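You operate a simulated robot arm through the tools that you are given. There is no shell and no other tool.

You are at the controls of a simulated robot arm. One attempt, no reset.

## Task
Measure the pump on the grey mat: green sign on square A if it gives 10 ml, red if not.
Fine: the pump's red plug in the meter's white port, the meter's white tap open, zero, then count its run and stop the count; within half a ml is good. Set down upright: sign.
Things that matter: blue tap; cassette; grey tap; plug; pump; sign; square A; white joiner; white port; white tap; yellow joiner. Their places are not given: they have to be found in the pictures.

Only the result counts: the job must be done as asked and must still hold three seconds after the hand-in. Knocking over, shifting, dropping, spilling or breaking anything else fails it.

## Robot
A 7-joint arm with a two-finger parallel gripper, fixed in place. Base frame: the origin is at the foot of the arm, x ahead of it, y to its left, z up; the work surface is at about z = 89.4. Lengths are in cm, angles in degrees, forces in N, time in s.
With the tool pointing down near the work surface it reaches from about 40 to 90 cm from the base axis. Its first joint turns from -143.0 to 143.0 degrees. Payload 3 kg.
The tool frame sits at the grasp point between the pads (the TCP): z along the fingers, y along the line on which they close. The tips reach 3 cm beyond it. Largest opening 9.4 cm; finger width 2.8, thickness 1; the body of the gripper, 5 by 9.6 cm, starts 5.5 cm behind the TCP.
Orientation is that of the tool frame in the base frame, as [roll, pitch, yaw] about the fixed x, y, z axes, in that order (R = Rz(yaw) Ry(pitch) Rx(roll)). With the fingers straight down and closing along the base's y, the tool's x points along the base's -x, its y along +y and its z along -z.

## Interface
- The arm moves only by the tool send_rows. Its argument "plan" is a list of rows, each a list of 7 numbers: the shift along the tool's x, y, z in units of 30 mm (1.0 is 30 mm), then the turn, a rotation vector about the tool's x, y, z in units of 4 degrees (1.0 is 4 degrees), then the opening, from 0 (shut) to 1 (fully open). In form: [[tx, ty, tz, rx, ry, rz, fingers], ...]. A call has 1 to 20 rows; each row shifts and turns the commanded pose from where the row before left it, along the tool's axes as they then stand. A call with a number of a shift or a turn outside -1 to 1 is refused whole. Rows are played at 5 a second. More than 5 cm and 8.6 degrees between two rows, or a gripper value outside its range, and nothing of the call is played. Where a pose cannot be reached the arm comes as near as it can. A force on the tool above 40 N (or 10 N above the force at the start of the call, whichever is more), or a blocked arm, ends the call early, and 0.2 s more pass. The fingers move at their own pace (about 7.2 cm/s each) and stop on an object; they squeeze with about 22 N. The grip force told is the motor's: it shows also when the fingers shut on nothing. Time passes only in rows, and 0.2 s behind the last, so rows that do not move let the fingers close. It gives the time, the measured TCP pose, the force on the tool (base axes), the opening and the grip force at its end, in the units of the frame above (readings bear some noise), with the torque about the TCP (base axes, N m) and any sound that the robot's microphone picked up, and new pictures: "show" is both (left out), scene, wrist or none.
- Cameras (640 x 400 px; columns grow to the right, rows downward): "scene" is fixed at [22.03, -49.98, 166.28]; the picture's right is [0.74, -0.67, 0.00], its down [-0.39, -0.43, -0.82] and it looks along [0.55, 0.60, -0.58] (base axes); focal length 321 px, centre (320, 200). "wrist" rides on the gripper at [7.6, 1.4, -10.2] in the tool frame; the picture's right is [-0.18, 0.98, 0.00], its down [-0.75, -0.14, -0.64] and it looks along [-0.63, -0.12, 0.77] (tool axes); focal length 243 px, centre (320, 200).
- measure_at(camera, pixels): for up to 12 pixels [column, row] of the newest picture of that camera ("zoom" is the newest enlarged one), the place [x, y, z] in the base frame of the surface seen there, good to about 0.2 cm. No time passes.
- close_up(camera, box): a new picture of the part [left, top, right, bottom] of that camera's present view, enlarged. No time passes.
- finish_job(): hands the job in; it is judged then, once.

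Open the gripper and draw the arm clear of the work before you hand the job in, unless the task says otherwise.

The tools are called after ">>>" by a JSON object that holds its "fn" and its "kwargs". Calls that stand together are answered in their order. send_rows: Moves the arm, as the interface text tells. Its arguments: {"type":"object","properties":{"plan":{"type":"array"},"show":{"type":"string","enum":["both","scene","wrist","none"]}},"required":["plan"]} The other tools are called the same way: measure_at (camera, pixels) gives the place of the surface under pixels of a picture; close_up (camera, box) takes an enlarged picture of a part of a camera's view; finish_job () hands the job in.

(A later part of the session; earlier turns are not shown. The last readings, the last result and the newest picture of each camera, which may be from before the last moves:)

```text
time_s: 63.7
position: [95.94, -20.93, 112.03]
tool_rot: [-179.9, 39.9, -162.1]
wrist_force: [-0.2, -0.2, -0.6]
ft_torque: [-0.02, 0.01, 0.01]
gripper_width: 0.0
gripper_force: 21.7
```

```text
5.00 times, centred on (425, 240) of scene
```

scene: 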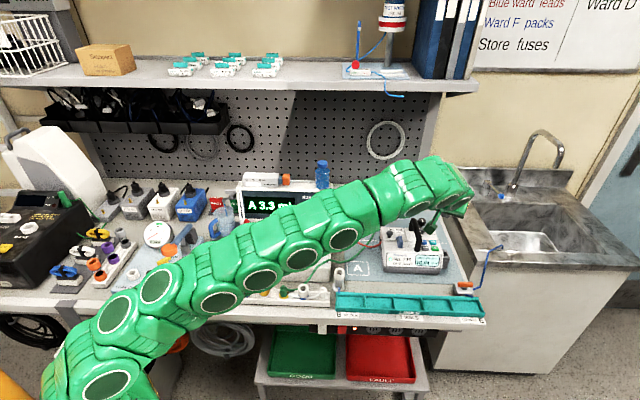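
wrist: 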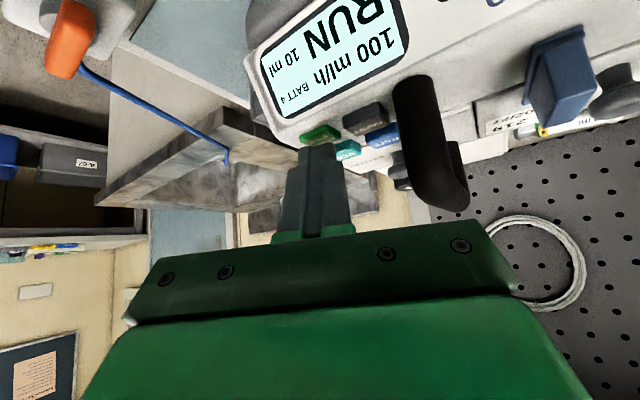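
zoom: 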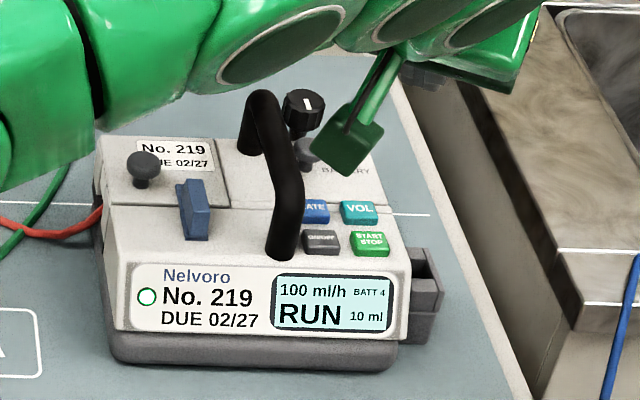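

Water runs into the jug via the grey tap; count at 3.3 ml and pump in RUN. While it runs I back out and untilt the tool toward the meter.

>>> {"fn": "send_rows", "kwargs": {"plan": [[0.538, 0.92, -0.582, 0, 0, 0, 0], [0.538, 0.92, -0.582, 0, 0, 0, 0], [0.538, 0.92, -0.582, 0, 0, 0, 0], [0.538, 0.92, -0.582, 0, 0, 0, 0], [0.538, 0.92, -0.582, 0, 0, 0, 0], [0, 0, 0, 0, 1, 0, 0], [0, 0, 0, 0, 1, 0, 0], [0, 0, 0, 0, 1, 0, 0], [0, 0, 0, 0, 1, 0, 0], [0, 0, 0, 0, 1, 0, 0], [0, 0, 0, 0, 1, 0, 0], [0, 0, 0, 0, 1, 0, 0], [0, 0, 0, 0, 1, 0, 0], [0, 0, 0, 0, 1, 0, 0], [0, 0, 0, 0, 1, 0, 0], [0, 0, 0, 0, 0, 0, 0]], "show": "scene"}}

>>> {"fn": "close_up", "kwargs": {"camera": "scene", "box": [200, 180, 340, 270]}}

>>> {"fn": "close_up", "kwargs": {"camera": "scene", "box": [370, 200, 480, 280]}}

```text
time_s: 67.1
position: [80.61, -11.47, 113.5]
tool_rot: [-179.9, 0.0, -162.2]
wrist_force: [-1.1, 0.0, -1.1]
ft_torque: [0.01, 0.01, -0.01]
gripper_width: 0.02
gripper_force: 22.1
```

scene: 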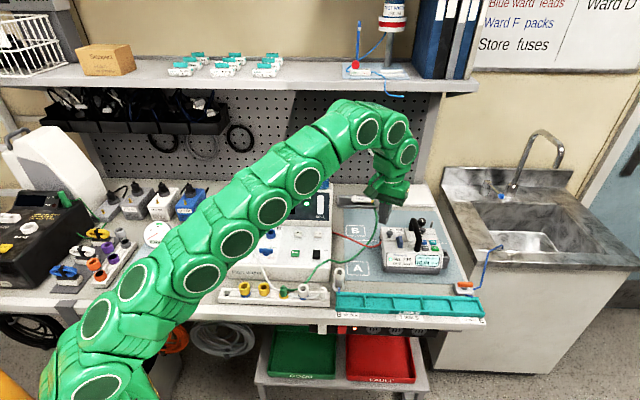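

```text
4.44 times, centred on (270, 225) of scene
```

zoom: 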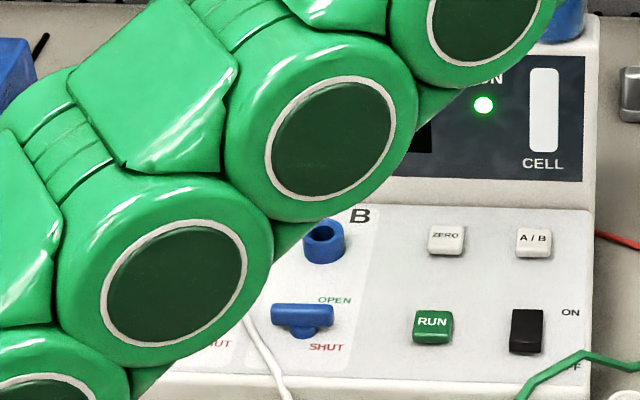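

```text
5.00 times, centred on (425, 240) of scene
```

zoom: 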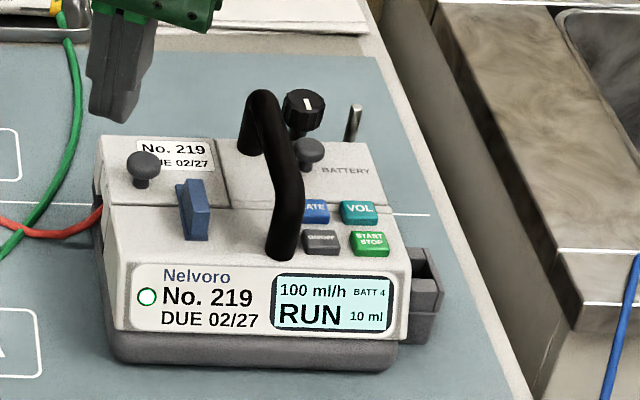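

Pump still in RUN. I return above the meter's RUN button and square the gripper to the bench.

>>> {"fn": "send_rows", "kwargs": {"plan": [[0.415, 0.97, 0, 0, 0, 0, 0], [0.415, 0.97, 0, 0, 0, 0, 0], [0.415, 0.97, 0, 0, 0, 0, 0], [0.415, 0.97, 0, 0, 0, 0, 0], [0.415, 0.97, 0, 0, 0, 0, 0], [0.415, 0.97, 0, 0, 0, 0, 0], [0.415, 0.97, 0, 0, 0, 0, 0], [0.415, 0.97, 0, 0, 0, 0, 0], [0, 0, 0, 0, 0, -1, 0], [0, 0, 0, 0, 0, -1, 0], [0, 0, 0, 0, 0, -1, 0], [0, 0, 0, 0, 0, -1, 0], [0, 0, 0, 0, 0, -1, 0], [0, 0, 0, 0, 0, -1, 0], [0, 0, 0, 0, 0, -1, 0], [0, 0, 0, 0, 0, -0.5, 0], [0, 0, 0.9, 0, 0, 0, 0], [0, 0, 0.9, 0, 0, 0, 0], [0, 0, 0, 0, 0, 0, 0]]}}

>>> {"fn": "close_up", "kwargs": {"camera": "scene", "box": [200, 180, 340, 270]}}

>>> {"fn": "close_up", "kwargs": {"camera": "scene", "box": [370, 200, 480, 280]}}

```text
time_s: 71.1
position: [64.12, 7.77, 107.93]
tool_rot: [-179.8, -0.1, -132.2]
wrist_force: [-0.4, 0.1, -0.7]
ft_torque: [0.0, 0.02, -0.02]
gripper_width: 0.03
gripper_force: 21.4
```

scene: 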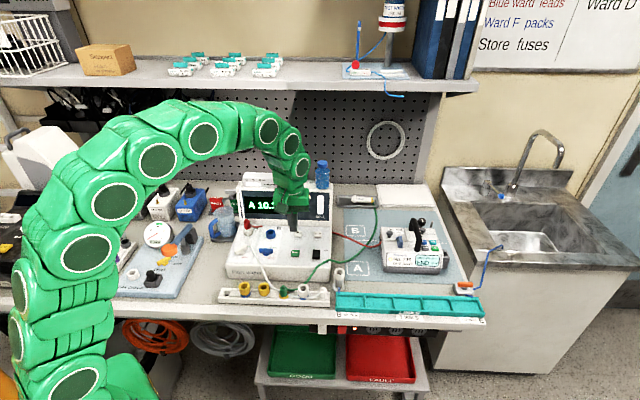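
wrist: 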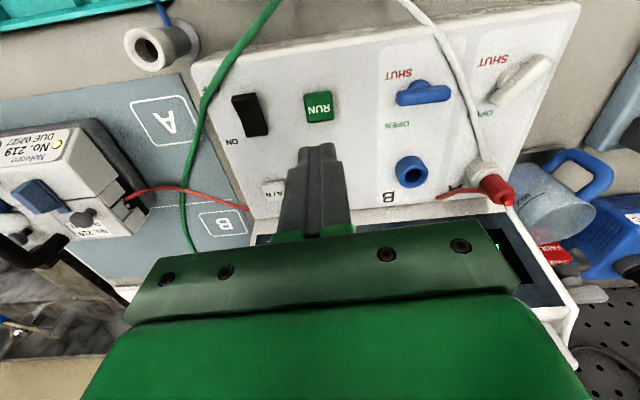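

```text
4.44 times, centred on (270, 225) of scene
```

zoom: 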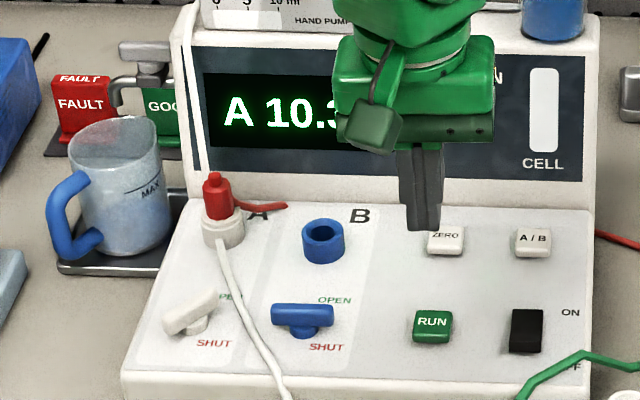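

```text
5.00 times, centred on (425, 240) of scene
```

zoom: 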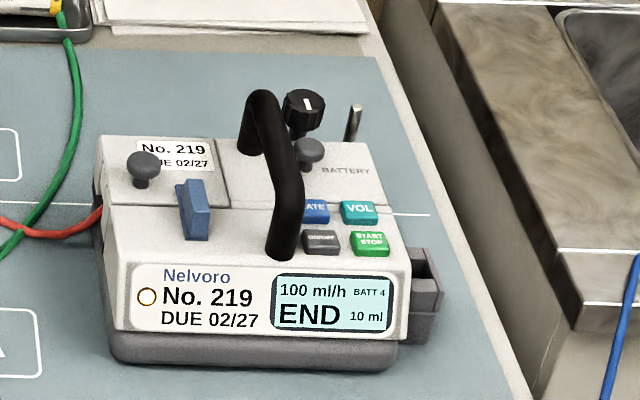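

Pump shows END; the meter reads about 10.3. I press RUN again to stop the count.

>>> {"fn": "send_rows", "kwargs": {"plan": [[0, 0, 0.9, 0, 0, 0, 0], [0, 0, 0.9, 0, 0, 0, 0], [0, 0, 0.7, 0, 0, 0, 0], [0, 0, 0.3, 0, 0, 0, 0], [0, 0, 0.12, 0, 0, 0, 0], [0, 0, 0.06, 0, 0, 0, 0], [0, 0, 0.03, 0, 0, 0, 0], [0, 0, 0, 0, 0, 0, 0]], "show": "scene"}}

```text
time_s: 72.9
position: [64.02, 7.78, 98.93]
tool_rot: [-179.9, -0.1, -132.3]
wrist_force: [-0.5, -0.4, 1.2]
ft_torque: [-0.01, -0.03, -0.02]
gripper_width: 0.0
gripper_force: 22.1
```

scene: 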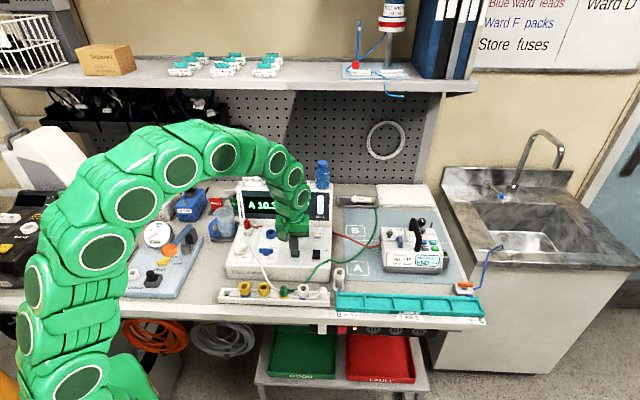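

No click yet at this depth; I press about 1 mm further.

>>> {"fn": "send_rows", "kwargs": {"plan": [[0, 0, 0.03, 0, 0, 0, 0], [0, 0, 0, 0, 0, 0, 0]], "show": "scene"}}

>>> {"fn": "close_up", "kwargs": {"camera": "scene", "box": [230, 180, 340, 270]}}

```text
time_s: 73.5
position: [64.02, 7.72, 98.89]
tool_rot: [179.9, -0.2, -132.2]
wrist_force: [-0.7, -0.7, 1.2]
ft_torque: [0.01, -0.05, -0.05]
gripper_width: 0.0
gripper_force: 21.9
heard: click
```

scene: 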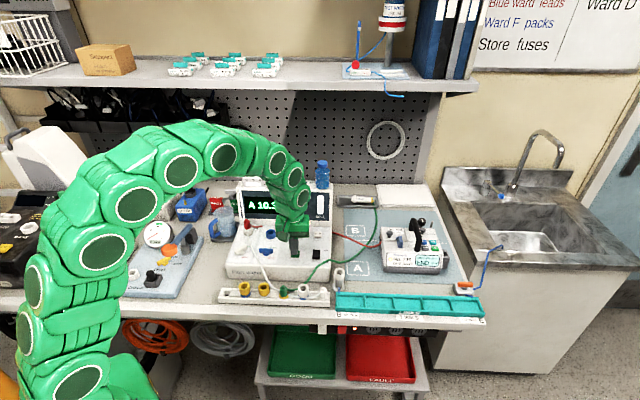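

```text
4.44 times, centred on (285, 225) of scene
```

zoom: 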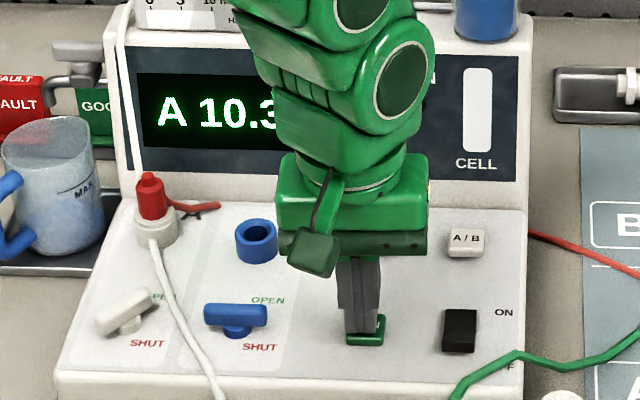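

Click heard. I rise straight up and check the lamp and the reading.

>>> {"fn": "send_rows", "kwargs": {"plan": [[0, 0, -0.3, 0, 0, 0, 0], [0, 0, -0.9, 0, 0, 0, 0], [0, 0, -0.9, 0, 0, 0, 0], [0, 0, -0.9, 0, 0, 0, 0], [0, 0, -0.9, 0, 0, 0, 0], [0, 0, -0.9, 0, 0, 0, 0], [0.8, 0, -0.5, 0, 0, 0, 0], [0.8, 0, 0, 0, 0, 0, 0]]}}

>>> {"fn": "close_up", "kwargs": {"camera": "scene", "box": [230, 180, 340, 270]}}

>>> {"fn": "close_up", "kwargs": {"camera": "scene", "box": [190, 180, 250, 230]}}

```text
time_s: 75.3
position: [60.76, 4.18, 114.75]
tool_rot: [-180.0, -0.2, -132.2]
wrist_force: [0.9, 0.3, -0.1]
ft_torque: [0.01, -0.01, -0.01]
gripper_width: 0.01
gripper_force: 22.5
```

scene: 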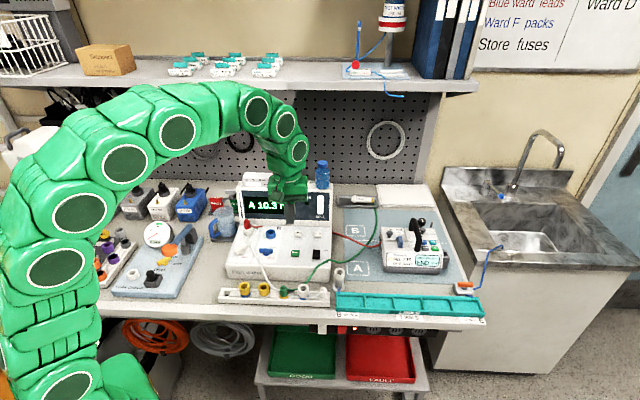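
wrist: 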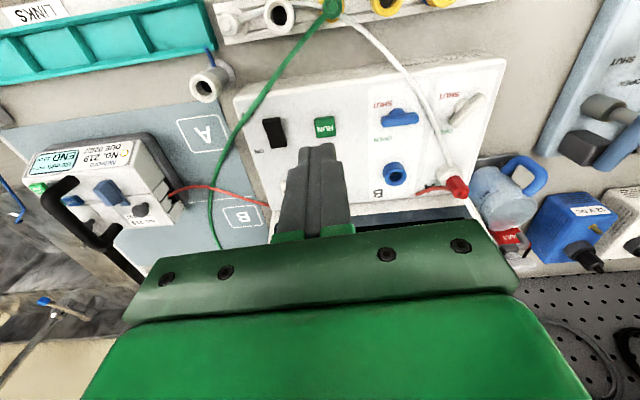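

```text
4.44 times, centred on (285, 225) of scene
```

zoom: 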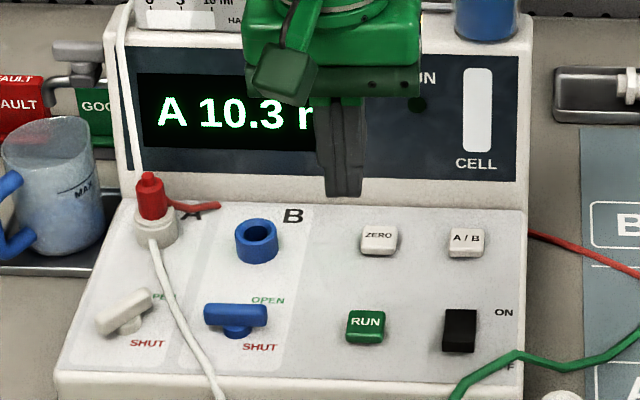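

```text
8.00 times, centred on (220, 205) of scene
```

zoom: 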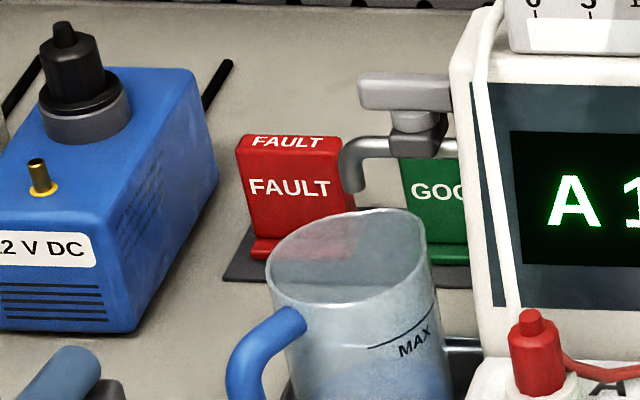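

The count is stopped with the lamp out: A 10.3 ml — within half a ml of 10, so the pump is GOOD and the green sign goes on square A. I go around left-front of the meter to view the signs behind the jug.

>>> {"fn": "send_rows", "kwargs": {"plan": [[0, 1, -0.15, 0, 0, 0, 0], [0, 1, -0.15, 0, 0, 0, 0], [0, 1, -0.15, 0, 0, 0, 0], [0, 1, -0.15, 0, 0, 0, 0], [0, 1, -0.15, 0, 0, 0, 0], [0, 1, -0.15, 0, 0, 0, 0], [0, 1, -0.15, 0, 0, 0, 0.2], [0, 1, -0.15, 0, 0, 0, 0.5], [0, 1, 0, 0, 0, 0, 0.8], [-0.95, 0, 0, 0, 0, 0, 1], [-0.95, 0, 0, 0, 0, 0, 1], [-0.95, 0, 0, 0, 0, 0, 1], [-0.95, 0, 0, 0, 0, 0, 1], [-0.95, 0, 0, 0, 0, 0, 1], [-0.95, 0, 0, 0, 0, 0, 1], [-0.95, 0, 0, 0, 0, 0, 1], [0, 0, 0, 0, 0, 0, 1]]}}

>>> {"fn": "close_up", "kwargs": {"camera": "wrist", "box": [200, 40, 440, 220]}}

>>> {"fn": "close_up", "kwargs": {"camera": "scene", "box": [230, 180, 340, 270]}}

```text
time_s: 78.9
position: [54.14, 37.07, 118.21]
tool_rot: [180.0, -0.1, -132.2]
wrist_force: [-0.7, 0.4, 0.3]
ft_torque: [-0.01, 0.0, 0.01]
gripper_width: 9.4
gripper_force: 0.1
```

scene: 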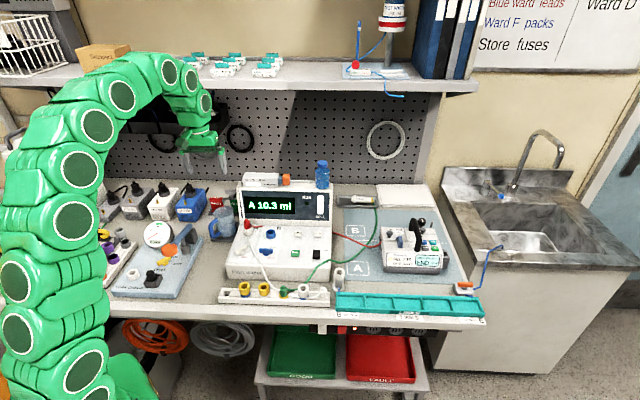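
wrist: 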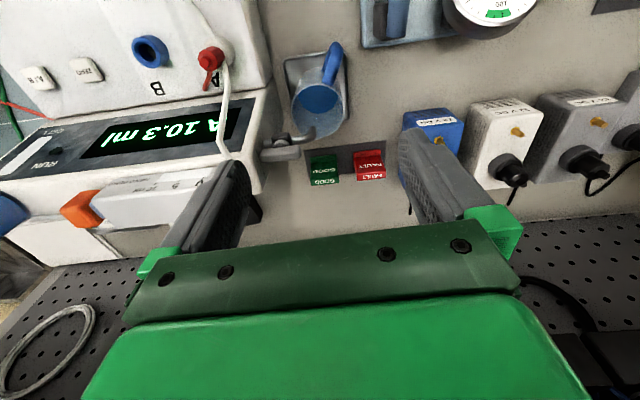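

```text
2.22 times, centred on (320, 130) of wrist
```

zoom: 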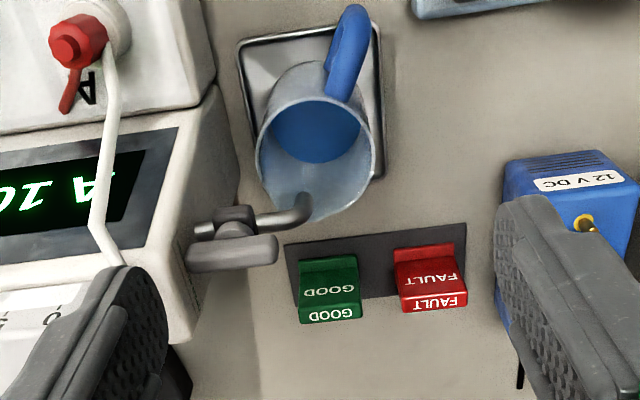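

```text
4.44 times, centred on (285, 225) of scene
```

zoom: 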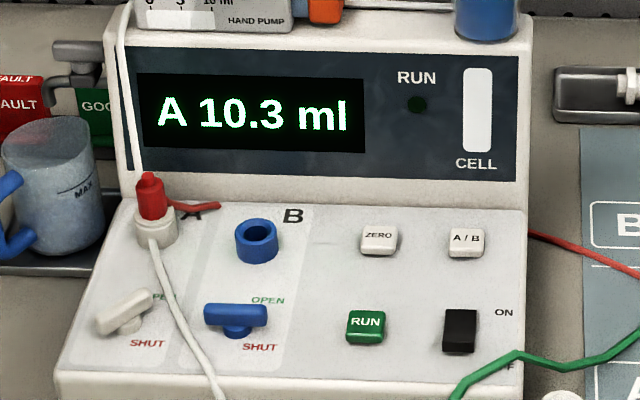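

Reading A 10.3 ml is clear. The GOOD sign is at wrist ≈(324,170), right of the spout. I zoom and measure it.

>>> {"fn": "close_up", "kwargs": {"camera": "wrist", "box": [260, 110, 400, 200]}}

>>> {"fn": "measure_at", "kwargs": {"camera": "zoom", "pixels": [[298, 235], [298, 255], [298, 300], [298, 330], [298, 365], [240, 360], [360, 355], [240, 240], [355, 230], [200, 245], [350, 285], [245, 300]]}}

```text
4.44 times, centred on (330, 155) of wrist
```

zoom: 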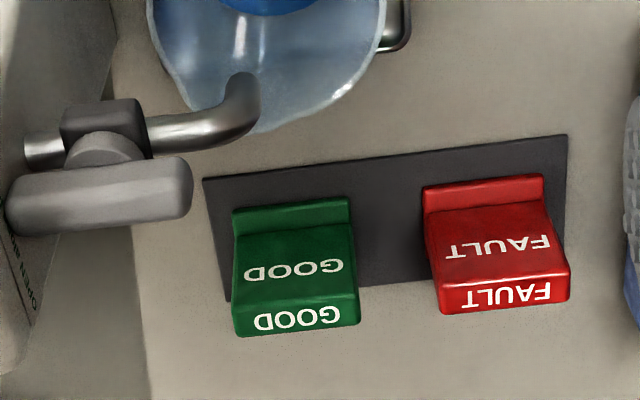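

```text
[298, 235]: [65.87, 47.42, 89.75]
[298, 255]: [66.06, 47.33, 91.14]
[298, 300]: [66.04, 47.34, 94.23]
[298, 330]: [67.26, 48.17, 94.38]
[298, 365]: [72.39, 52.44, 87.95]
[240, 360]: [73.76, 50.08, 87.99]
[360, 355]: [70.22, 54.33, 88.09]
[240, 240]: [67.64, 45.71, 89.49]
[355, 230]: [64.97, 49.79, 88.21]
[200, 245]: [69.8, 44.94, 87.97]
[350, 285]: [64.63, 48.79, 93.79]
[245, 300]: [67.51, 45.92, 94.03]
```

Sign: ~4.4 cm wide (s 15–19.4), front face t≈79.5, top z 94.4. I measure the foot, rear edge, tap, jug rim and the arm's upper links versus the shelf.

>>> {"fn": "measure_at", "kwargs": {"camera": "zoom", "pixels": [[298, 205], [298, 215], [298, 225], [298, 325], [298, 333], [190, 190], [100, 195], [245, 90], [200, 130], [380, 60], [240, 120], [440, 290]]}}

>>> {"fn": "measure_at", "kwargs": {"camera": "scene", "pixels": [[205, 105], [190, 78], [168, 72], [150, 75], [225, 60], [200, 90], [228, 97], [205, 140], [122, 95], [213, 122]]}}

>>> {"fn": "measure_at", "kwargs": {"camera": "wrist", "pixels": [[280, 258], [400, 210], [340, 200], [372, 205], [620, 260], [45, 270]]}}

```text
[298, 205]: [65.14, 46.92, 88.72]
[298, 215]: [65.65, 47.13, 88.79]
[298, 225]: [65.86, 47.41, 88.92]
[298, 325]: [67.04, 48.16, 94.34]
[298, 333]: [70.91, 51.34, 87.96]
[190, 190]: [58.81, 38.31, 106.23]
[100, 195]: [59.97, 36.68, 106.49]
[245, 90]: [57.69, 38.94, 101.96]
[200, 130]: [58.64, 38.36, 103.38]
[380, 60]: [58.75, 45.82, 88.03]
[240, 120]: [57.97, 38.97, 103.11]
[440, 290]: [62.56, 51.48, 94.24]
```

```text
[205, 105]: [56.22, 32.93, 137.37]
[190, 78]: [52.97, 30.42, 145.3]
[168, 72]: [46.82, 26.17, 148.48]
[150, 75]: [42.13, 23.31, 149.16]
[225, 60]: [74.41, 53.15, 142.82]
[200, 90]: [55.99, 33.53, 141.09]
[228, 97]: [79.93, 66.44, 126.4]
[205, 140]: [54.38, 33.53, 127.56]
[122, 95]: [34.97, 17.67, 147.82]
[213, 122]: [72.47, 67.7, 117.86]
```

```text
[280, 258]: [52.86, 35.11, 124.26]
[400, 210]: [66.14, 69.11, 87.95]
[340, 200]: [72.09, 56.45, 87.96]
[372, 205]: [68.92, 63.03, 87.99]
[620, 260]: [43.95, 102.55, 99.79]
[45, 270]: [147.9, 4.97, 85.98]
```

The tap and spout stand at t≈67–69 (z up to 106), well in front of the sign (t 79.4–80.9). I check the shelf's front edge before planning the approach.

>>> {"fn": "measure_at", "kwargs": {"camera": "scene", "pixels": [[270, 82], [300, 88], [330, 86], [330, 92], [240, 86], [250, 90], [20, 80], [300, 80]]}}

>>> {"fn": "close_up", "kwargs": {"camera": "scene", "box": [130, 40, 290, 170]}}

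```text
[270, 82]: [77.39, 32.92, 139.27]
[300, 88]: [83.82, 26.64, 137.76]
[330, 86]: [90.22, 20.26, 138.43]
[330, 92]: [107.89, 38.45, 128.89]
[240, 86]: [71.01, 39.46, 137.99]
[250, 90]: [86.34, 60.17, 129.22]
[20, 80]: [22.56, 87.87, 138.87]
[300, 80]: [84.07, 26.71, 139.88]
```

```text
3.08 times, centred on (210, 105) of scene
```

zoom: 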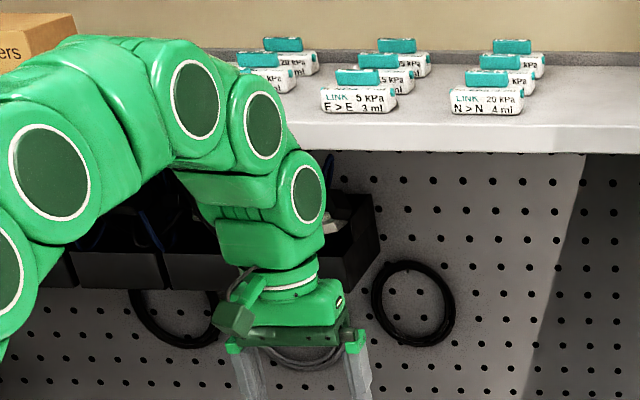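

The shelf's front edge is at t≈76.7, z 137.5–140, so I must stay low near the signs. I measure the jug rim, blue supply box, gauge and lever heights to plan a low path left of the tap.

>>> {"fn": "measure_at", "kwargs": {"camera": "scene", "pixels": [[190, 182], [190, 200], [205, 205], [183, 195], [159, 186], [157, 232], [186, 230], [182, 245], [217, 209], [228, 208], [212, 214], [236, 211]]}}

>>> {"fn": "measure_at", "kwargs": {"camera": "wrist", "pixels": [[335, 50], [293, 85], [318, 137], [345, 120], [440, 140], [430, 112], [455, 130], [395, 30], [490, 10], [320, 60], [520, 120], [510, 190]]}}

```text
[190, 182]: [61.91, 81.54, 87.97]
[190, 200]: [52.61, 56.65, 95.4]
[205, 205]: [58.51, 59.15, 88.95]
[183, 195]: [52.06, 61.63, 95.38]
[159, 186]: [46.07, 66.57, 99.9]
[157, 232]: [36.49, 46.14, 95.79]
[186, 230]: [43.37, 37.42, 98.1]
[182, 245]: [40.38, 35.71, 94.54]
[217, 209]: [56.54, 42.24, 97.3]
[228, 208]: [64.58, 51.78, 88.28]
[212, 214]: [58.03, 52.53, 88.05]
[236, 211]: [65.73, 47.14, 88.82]
```

```text
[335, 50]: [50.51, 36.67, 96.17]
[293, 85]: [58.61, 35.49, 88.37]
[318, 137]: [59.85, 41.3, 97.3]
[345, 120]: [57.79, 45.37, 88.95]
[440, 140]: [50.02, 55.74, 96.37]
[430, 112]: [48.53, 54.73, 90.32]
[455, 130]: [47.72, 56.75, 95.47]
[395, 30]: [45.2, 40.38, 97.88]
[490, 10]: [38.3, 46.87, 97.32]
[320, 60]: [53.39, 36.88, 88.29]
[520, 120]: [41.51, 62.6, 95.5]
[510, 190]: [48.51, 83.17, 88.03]
```

Jug rim is z≈97, blue box s<4. Plan: go left to s=10.5, drop to z≈105, slide rearward to t≈75.5, drop to z≈100, then to above the GOOD sign. I do the first part.

>>> {"fn": "send_rows", "kwargs": {"plan": [[0, 0.8, 0, 0, 0, 0, 1], [0, 0.77, 0.3, 0, 0, 0, 0.8], [0, 0, 0.9, 0, 0, 0, 0.62], [0, 0, 0.9, 0, 0, 0, 0.62], [0, 0, 0.9, 0, 0, 0, 0.62], [0, 0, 0.9, 0, 0, 0, 0.62], [0, 0, 0.5, 0, 0, 0, 0.62], [-0.8, 0, 0, 0, 0, 0, 0.62], [-0.8, 0, 0, 0, 0, 0, 0.62], [-0.8, 0, 0, 0, 0, 0, 0.62], [0, 0, 0, 0, 0, 0, 0.62]]}}

>>> {"fn": "close_up", "kwargs": {"camera": "scene", "box": [130, 40, 290, 250]}}

```text
time_s: 81.3
position: [55.57, 45.64, 105.15]
tool_rot: [180.0, -0.2, -132.2]
wrist_force: [-0.1, -0.1, 0.7]
ft_torque: [-0.01, 0.05, 0.03]
gripper_width: 5.8
gripper_force: 0.1
```

scene: 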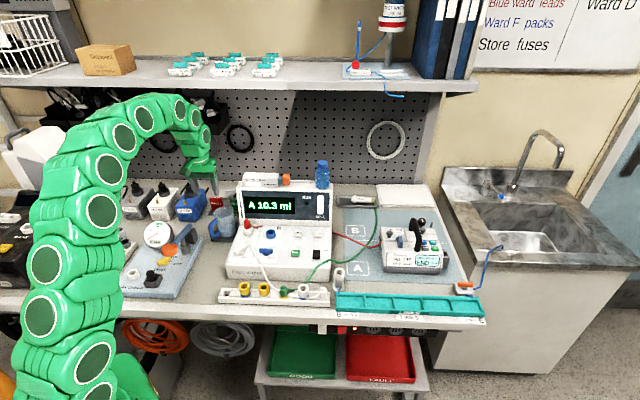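
wrist: 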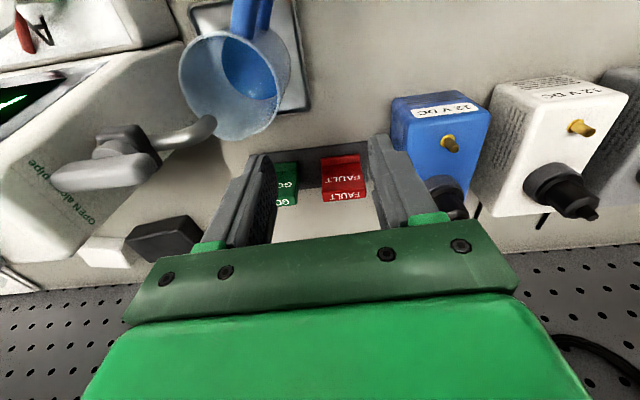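

```text
1.90 times, centred on (210, 145) of scene
```

zoom: 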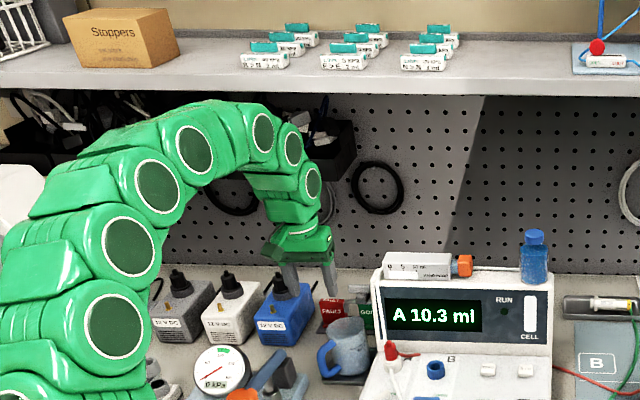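

Text on the meter's side says the grey tap is "OPEN along pipe" — consistent. I continue rearward to t≈75.5 and descend to z≈100.

>>> {"fn": "send_rows", "kwargs": {"plan": [[-0.72, 0, 0, 0, 0, 0, 0.62], [-0.71, 0, 0.2, 0, 0, 0, 0.62], [0, 0, 0.8, 0, 0, 0, 0.62], [0, 0, 0.78, 0, 0, 0, 0.62], [0, 0, 0, 0, 0, 0, 0.62]]}}

>>> {"fn": "close_up", "kwargs": {"camera": "wrist", "box": [220, 90, 420, 230]}}

>>> {"fn": "close_up", "kwargs": {"camera": "scene", "box": [150, 70, 260, 240]}}

```text
time_s: 82.5
position: [58.55, 48.85, 99.82]
tool_rot: [-180.0, -0.1, -132.2]
wrist_force: [0.4, 0.5, 0.8]
ft_torque: [-0.02, -0.02, -0.03]
gripper_width: 5.79
gripper_force: 0.0
```

scene: 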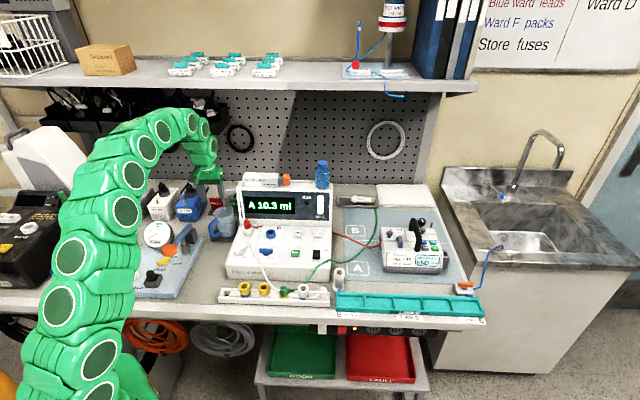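
wrist: 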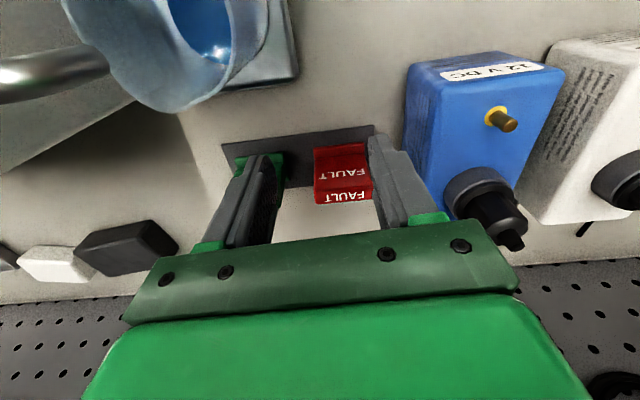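

```text
2.86 times, centred on (320, 160) of wrist
```

zoom: 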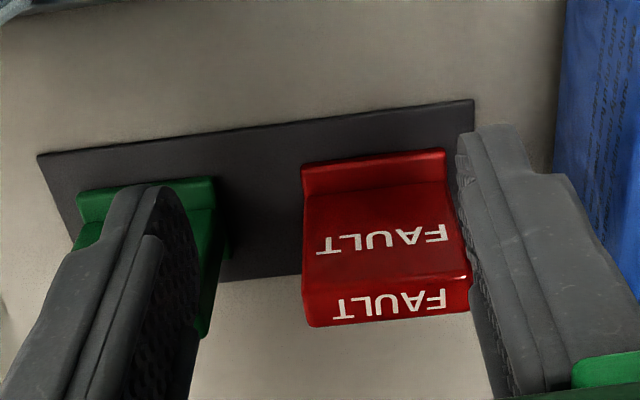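

```text
2.35 times, centred on (205, 155) of scene
```

zoom: 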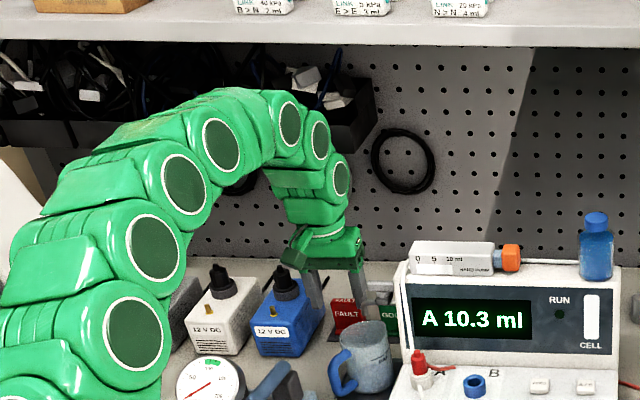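

Everything clear. I slide diagonally to above the GOOD sign at the same height.

>>> {"fn": "send_rows", "kwargs": {"plan": [[-0.51, -0.75, 0, 0, 0, 0, 0.62], [-0.51, -0.75, 0, 0, 0, 0, 0.62], [-0.51, -0.75, 0, 0, 0, 0, 0.62], [0, 0, 0, 0, 0, 0, 0.62]]}}

>>> {"fn": "close_up", "kwargs": {"camera": "wrist", "box": [220, 90, 420, 230]}}

>>> {"fn": "close_up", "kwargs": {"camera": "scene", "box": [150, 70, 260, 240]}}

```text
time_s: 83.5
position: [66.54, 47.76, 99.93]
tool_rot: [179.9, -0.3, -132.2]
wrist_force: [0.6, -0.2, -0.7]
ft_torque: [0.0, 0.0, 0.02]
gripper_width: 5.81
gripper_force: 0.1
```

scene: 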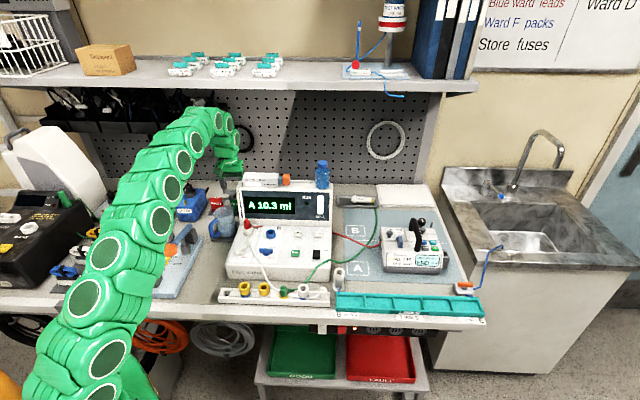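
wrist: 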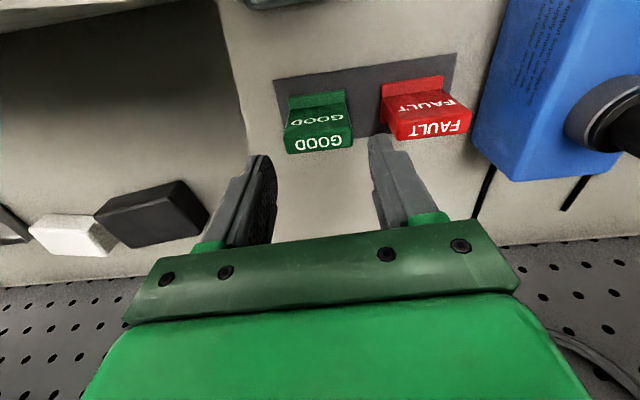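

```text
2.86 times, centred on (320, 160) of wrist
```

zoom: 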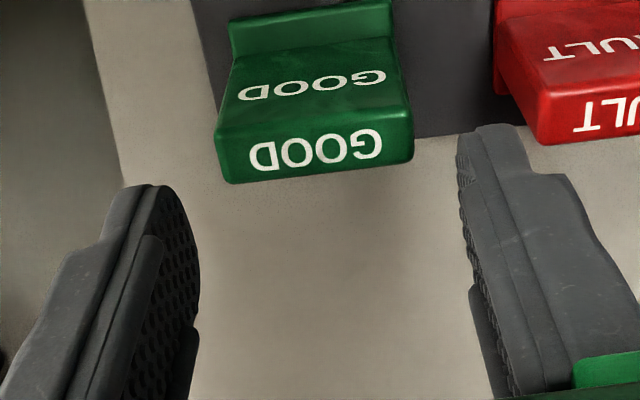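

```text
2.35 times, centred on (205, 155) of scene
```

zoom: 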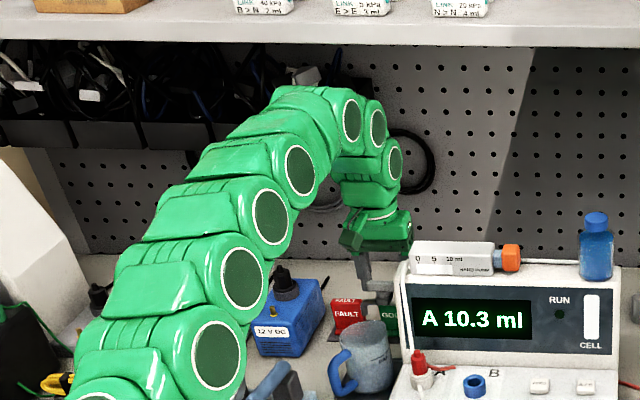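

I measure the sign's top face corners and centre from here.

>>> {"fn": "measure_at", "kwargs": {"camera": "wrist", "pixels": [[318, 143], [287, 140], [350, 130], [291, 152], [351, 144], [318, 135], [320, 148], [287, 147], [350, 136], [318, 100], [340, 95], [385, 125]]}}

```text
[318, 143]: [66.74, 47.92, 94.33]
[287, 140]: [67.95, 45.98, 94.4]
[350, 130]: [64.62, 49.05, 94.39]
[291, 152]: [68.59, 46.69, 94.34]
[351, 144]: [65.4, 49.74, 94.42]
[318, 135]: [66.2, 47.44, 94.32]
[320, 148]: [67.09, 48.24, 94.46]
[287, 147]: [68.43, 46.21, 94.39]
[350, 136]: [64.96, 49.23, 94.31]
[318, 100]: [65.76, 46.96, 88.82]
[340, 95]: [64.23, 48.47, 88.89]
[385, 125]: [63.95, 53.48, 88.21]
```

Sign centre at bench (17.2,80.2), TCP already there within 0.1. I make a tiny shift and descend beside the sign to z≈93.6.

>>> {"fn": "send_rows", "kwargs": {"plan": [[-0.03, -0.05, 0.4, 0, 0, 0, 0.62], [0, 0, 0.6, 0, 0, 0, 0.62], [0, 0, 0.6, 0, 0, 0, 0.62], [0, 0, 0.35, 0, 0, 0, 0.62], [0, 0, 0.15, 0, 0, 0, 0.62], [0, 0, 0, 0, 0, 0, 0.62]]}}

>>> {"fn": "close_up", "kwargs": {"camera": "wrist", "box": [220, 90, 420, 230]}}

>>> {"fn": "close_up", "kwargs": {"camera": "scene", "box": [190, 150, 260, 240]}}

```text
time_s: 84.9
position: [66.55, 47.51, 93.51]
tool_rot: [180.0, -0.2, -132.2]
wrist_force: [0.1, -1.0, -1.2]
ft_torque: [-0.02, -0.02, -0.01]
gripper_width: 5.83
gripper_force: 0.0
```

scene: 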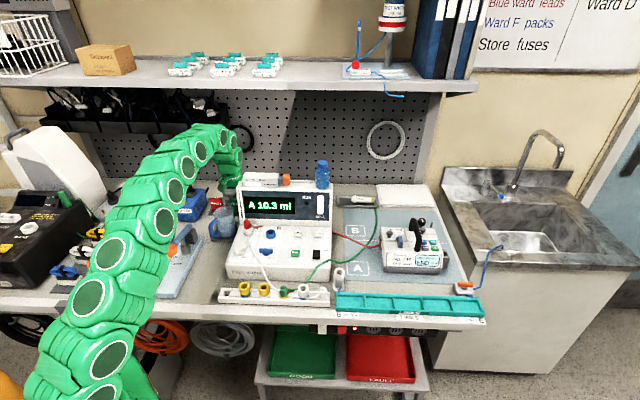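
wrist: 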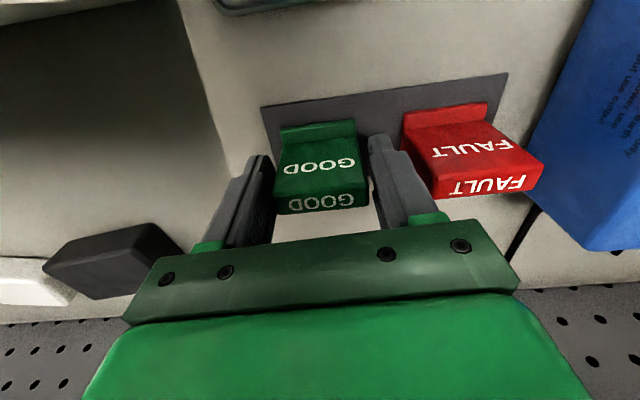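

```text
2.86 times, centred on (320, 160) of wrist
```

zoom: 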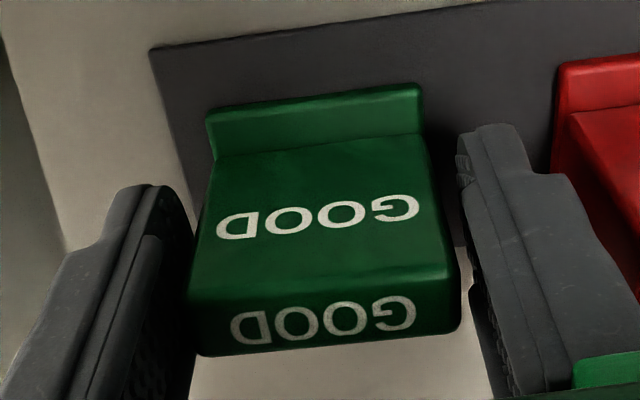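

```text
4.44 times, centred on (225, 195) of scene
```

zoom: 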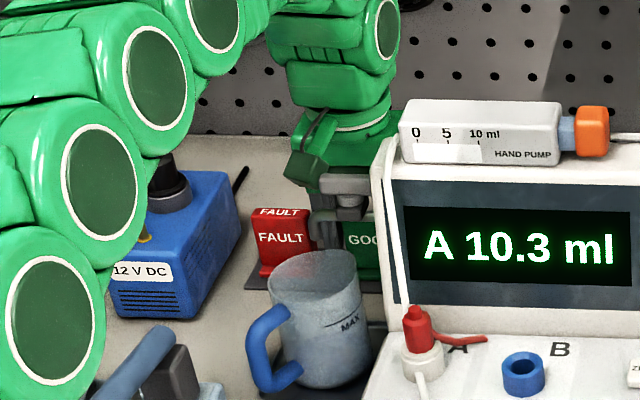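

The sign is nicely between the fingers. I nudge 2 mm rearward to centre on the board and close.

>>> {"fn": "send_rows", "kwargs": {"plan": [[-0.07, 0, 0, 0, 0, 0, 0.62], [0, 0, 0, 0, 0, 0, 0.5], [0, 0, 0, 0, 0, 0, 0.4], [0, 0, 0, 0, 0, 0, 0.3], [0, 0, 0, 0, 0, 0, 0.3]], "show": "wrist"}}

```text
time_s: 86.1
position: [66.75, 47.68, 93.57]
tool_rot: [180.0, -0.2, -132.1]
wrist_force: [-0.1, 0.0, 0.6]
ft_torque: [0.0, 0.0, 0.01]
gripper_width: 4.94
gripper_force: 21.9
```

wrist: 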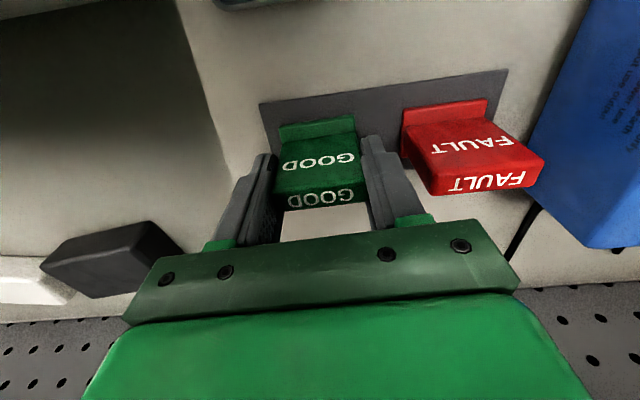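

Gripped at 4.94 cm, 22 N. I lift slowly straight up and check that the sign comes upright.

>>> {"fn": "send_rows", "kwargs": {"plan": [[0, 0, -0.15, 0, 0, 0, 0.3], [0, 0, -0.3, 0, 0, 0, 0.3], [0, 0, -0.5, 0, 0, 0, 0.3], [0, 0, -0.6, 0, 0, 0, 0.3], [0, 0, -0.6, 0, 0, 0, 0.3], [0, 0, -0.6, 0, 0, 0, 0.3], [0, 0, -0.25, 0, 0, 0, 0.3], [0, 0, 0, 0, 0, 0, 0.3]]}}

>>> {"fn": "close_up", "kwargs": {"camera": "scene", "box": [180, 90, 260, 240]}}

>>> {"fn": "close_up", "kwargs": {"camera": "wrist", "box": [220, 60, 420, 230]}}

```text
time_s: 87.9
position: [66.69, 47.67, 102.55]
tool_rot: [180.0, -0.2, -132.2]
wrist_force: [0.1, 0.8, -0.1]
ft_torque: [0.01, 0.01, 0.0]
gripper_width: 4.96
gripper_force: 21.9
```

scene: 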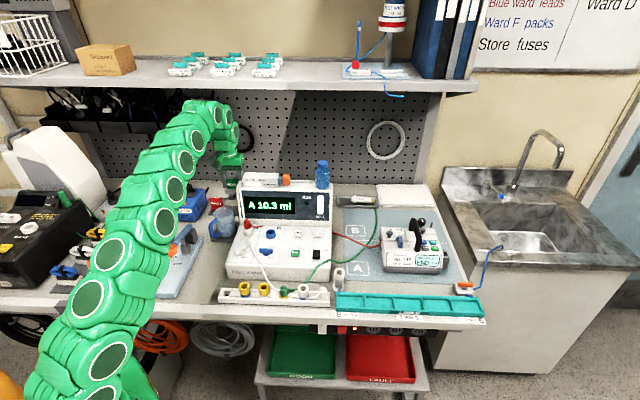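
wrist: 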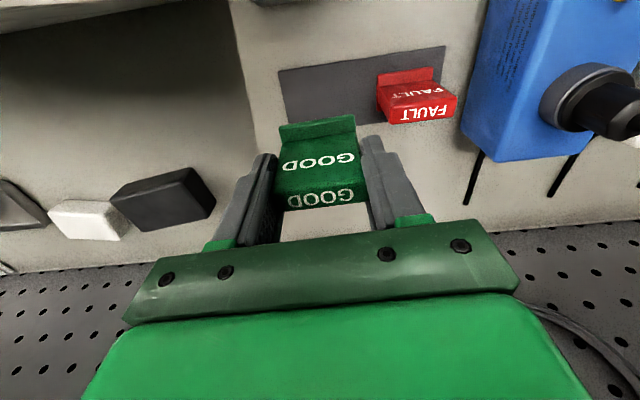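

```text
2.67 times, centred on (220, 165) of scene
```

zoom: 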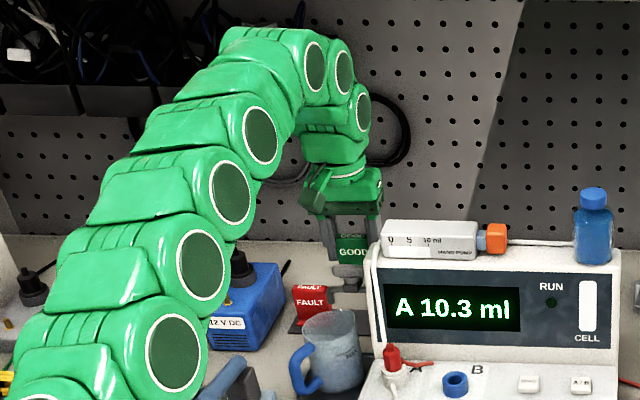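

```text
2.35 times, centred on (320, 145) of wrist
```

zoom: 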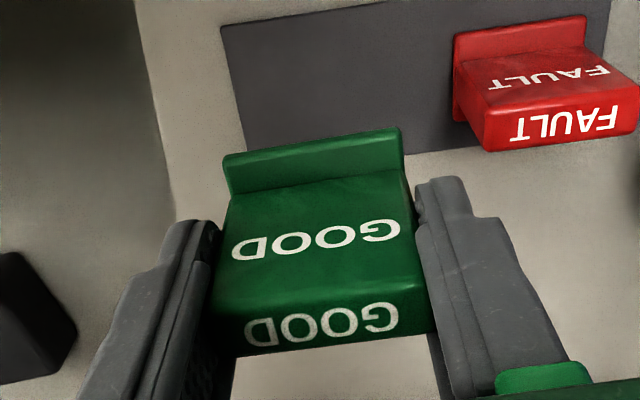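

The sign hangs upright, bottom ≈97 (above FAULT's top 94.4 and the jug rim). I move left-forward over FAULT, then forward past the jug's left side, then up.

>>> {"fn": "send_rows", "kwargs": {"plan": [[0.455, 0.875, 0, 0, 0, 0, 0.3], [0.455, 0.875, 0, 0, 0, 0, 0.3], [0.455, 0.875, 0, 0, 0, 0, 0.3], [0.9, 0, 0, 0, 0, 0, 0.3], [0.9, 0, 0, 0, 0, 0, 0.3], [0.9, 0, 0, 0, 0, 0, 0.3], [0.9, 0, 0, 0, 0, 0, 0.3], [0, 0, -0.8, 0, 0, 0, 0.3], [0, 0, -0.9, 0, 0, 0, 0.3], [0, 0, -0.9, 0, 0, 0, 0.3], [0, 0, -0.9, 0, 0, 0, 0.3], [0, 0, -0.8, 0, 0, 0, 0.3], [0, 0, 0, 0, 0, 0, 0.3]]}}

>>> {"fn": "close_up", "kwargs": {"camera": "scene", "box": [150, 90, 300, 240]}}

```text
time_s: 90.7
position: [50.87, 41.9, 115.52]
tool_rot: [179.9, -0.1, -132.3]
wrist_force: [-0.4, 0.8, 0.1]
ft_torque: [0.0, 0.03, 0.0]
gripper_width: 4.95
gripper_force: 22.6
```

scene: 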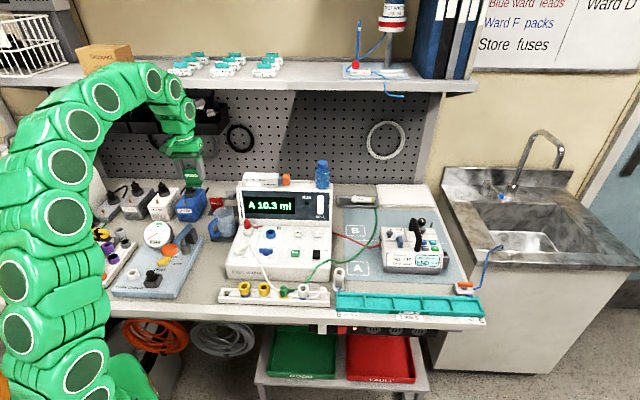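
wrist: 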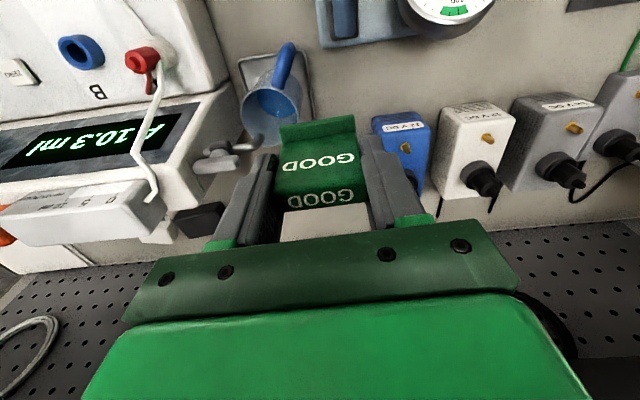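

```text
2.67 times, centred on (225, 165) of scene
```

zoom: 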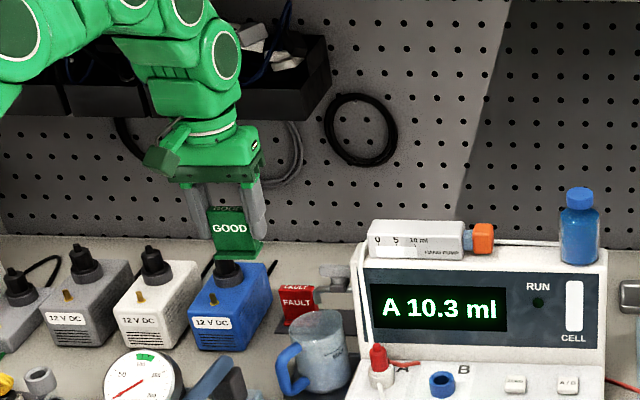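

The sign is up at z 115, clear. I measure the outline of square A on the mat to find its centre.

>>> {"fn": "close_up", "kwargs": {"camera": "scene", "box": [330, 240, 400, 290]}}

>>> {"fn": "measure_at", "kwargs": {"camera": "scene", "pixels": [[347, 262], [367, 261], [369, 274], [346, 275], [358, 268], [357, 262], [358, 275], [345, 268], [369, 268], [339, 268], [339, 275], [382, 262]]}}

```text
8.00 times, centred on (365, 265) of scene
```

zoom: 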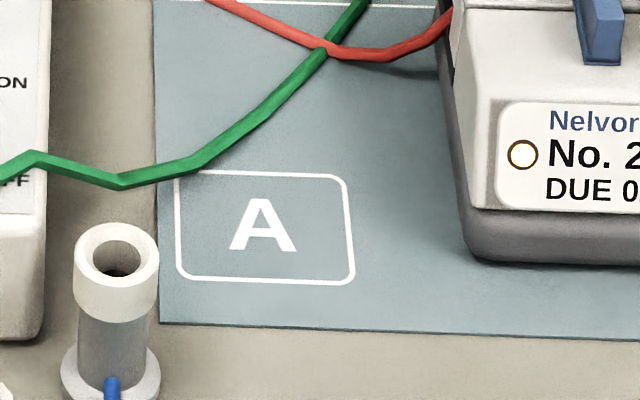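

```text
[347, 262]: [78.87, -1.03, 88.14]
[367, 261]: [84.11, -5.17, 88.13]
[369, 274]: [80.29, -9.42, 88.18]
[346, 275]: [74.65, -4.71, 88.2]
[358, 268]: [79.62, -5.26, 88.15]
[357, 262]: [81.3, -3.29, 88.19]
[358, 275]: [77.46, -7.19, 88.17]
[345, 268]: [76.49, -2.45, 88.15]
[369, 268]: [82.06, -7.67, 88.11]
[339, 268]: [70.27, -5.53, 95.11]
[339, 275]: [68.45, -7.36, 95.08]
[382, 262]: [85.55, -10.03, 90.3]
```

Square A spans s 58.7–65.8, t 46.8–52.5, centre ≈(62.3,49.6). I carry the sign forward and then right at height over the meter's front, to above square A.

>>> {"fn": "send_rows", "kwargs": {"plan": [[0.84, -0.97, 0, 0, 0, 0, 0.3], [0.84, -0.97, 0, 0, 0, 0, 0.3], [0.84, -0.97, 0, 0, 0, 0, 0.3], [0.84, -0.97, 0, 0, 0, 0, 0.3], [0.84, -0.97, 0, 0, 0, 0, 0.3], [0.84, -0.97, 0, 0, 0, 0, 0.3], [0, -0.987, 0, 0, 0, 0, 0.3], [0, -0.987, 0, 0, 0, 0, 0.3], [0, -0.987, 0, 0, 0, 0, 0.3], [0, -0.987, 0, 0, 0, 0, 0.3], [0, -0.987, 0, 0, 0, 0, 0.3], [0, -0.987, 0, 0, 0, 0, 0.3], [0, -0.987, 0, 0, 0, 0, 0.3], [0, -0.987, 0, 0, 0, 0, 0.3], [0, -0.987, 0, 0, 0, 0, 0.3], [0, -0.987, 0.3, 0, 0, 0, 0.3], [0, -0.987, 0.3, 0, 0, 0, 0.3], [0, -0.987, 0.3, 0, 0, 0, 0.3], [0, 0, 0, 0, 0, 0, 0.3]]}}

>>> {"fn": "close_up", "kwargs": {"camera": "wrist", "box": [200, 40, 440, 230]}}

>>> {"fn": "close_up", "kwargs": {"camera": "scene", "box": [310, 170, 430, 300]}}

```text
time_s: 94.7
position: [80.09, -4.95, 112.62]
tool_rot: [-180.0, -0.2, -132.2]
wrist_force: [0.2, -0.5, -0.5]
ft_torque: [0.01, 0.04, 0.02]
gripper_width: 4.94
gripper_force: 21.8
```

scene: 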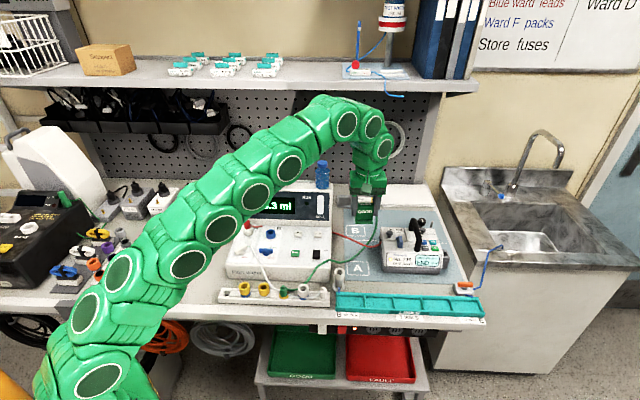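
wrist: 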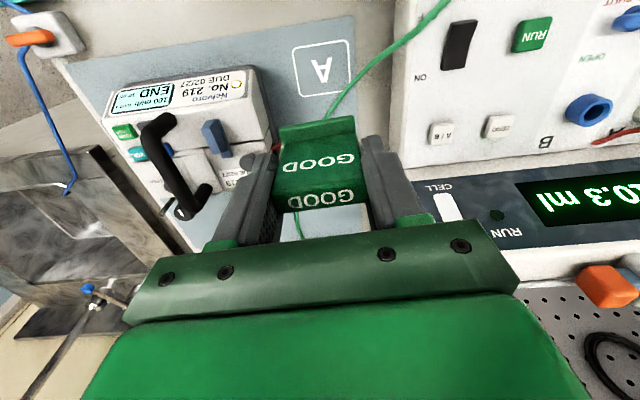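

```text
2.11 times, centred on (320, 135) of wrist
```

zoom: 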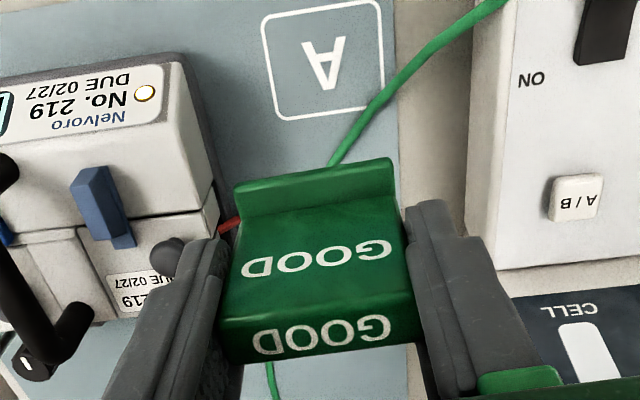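

```text
3.08 times, centred on (370, 235) of scene
```

zoom: 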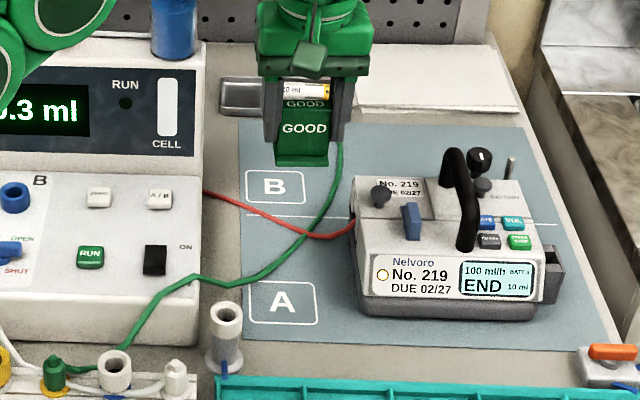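

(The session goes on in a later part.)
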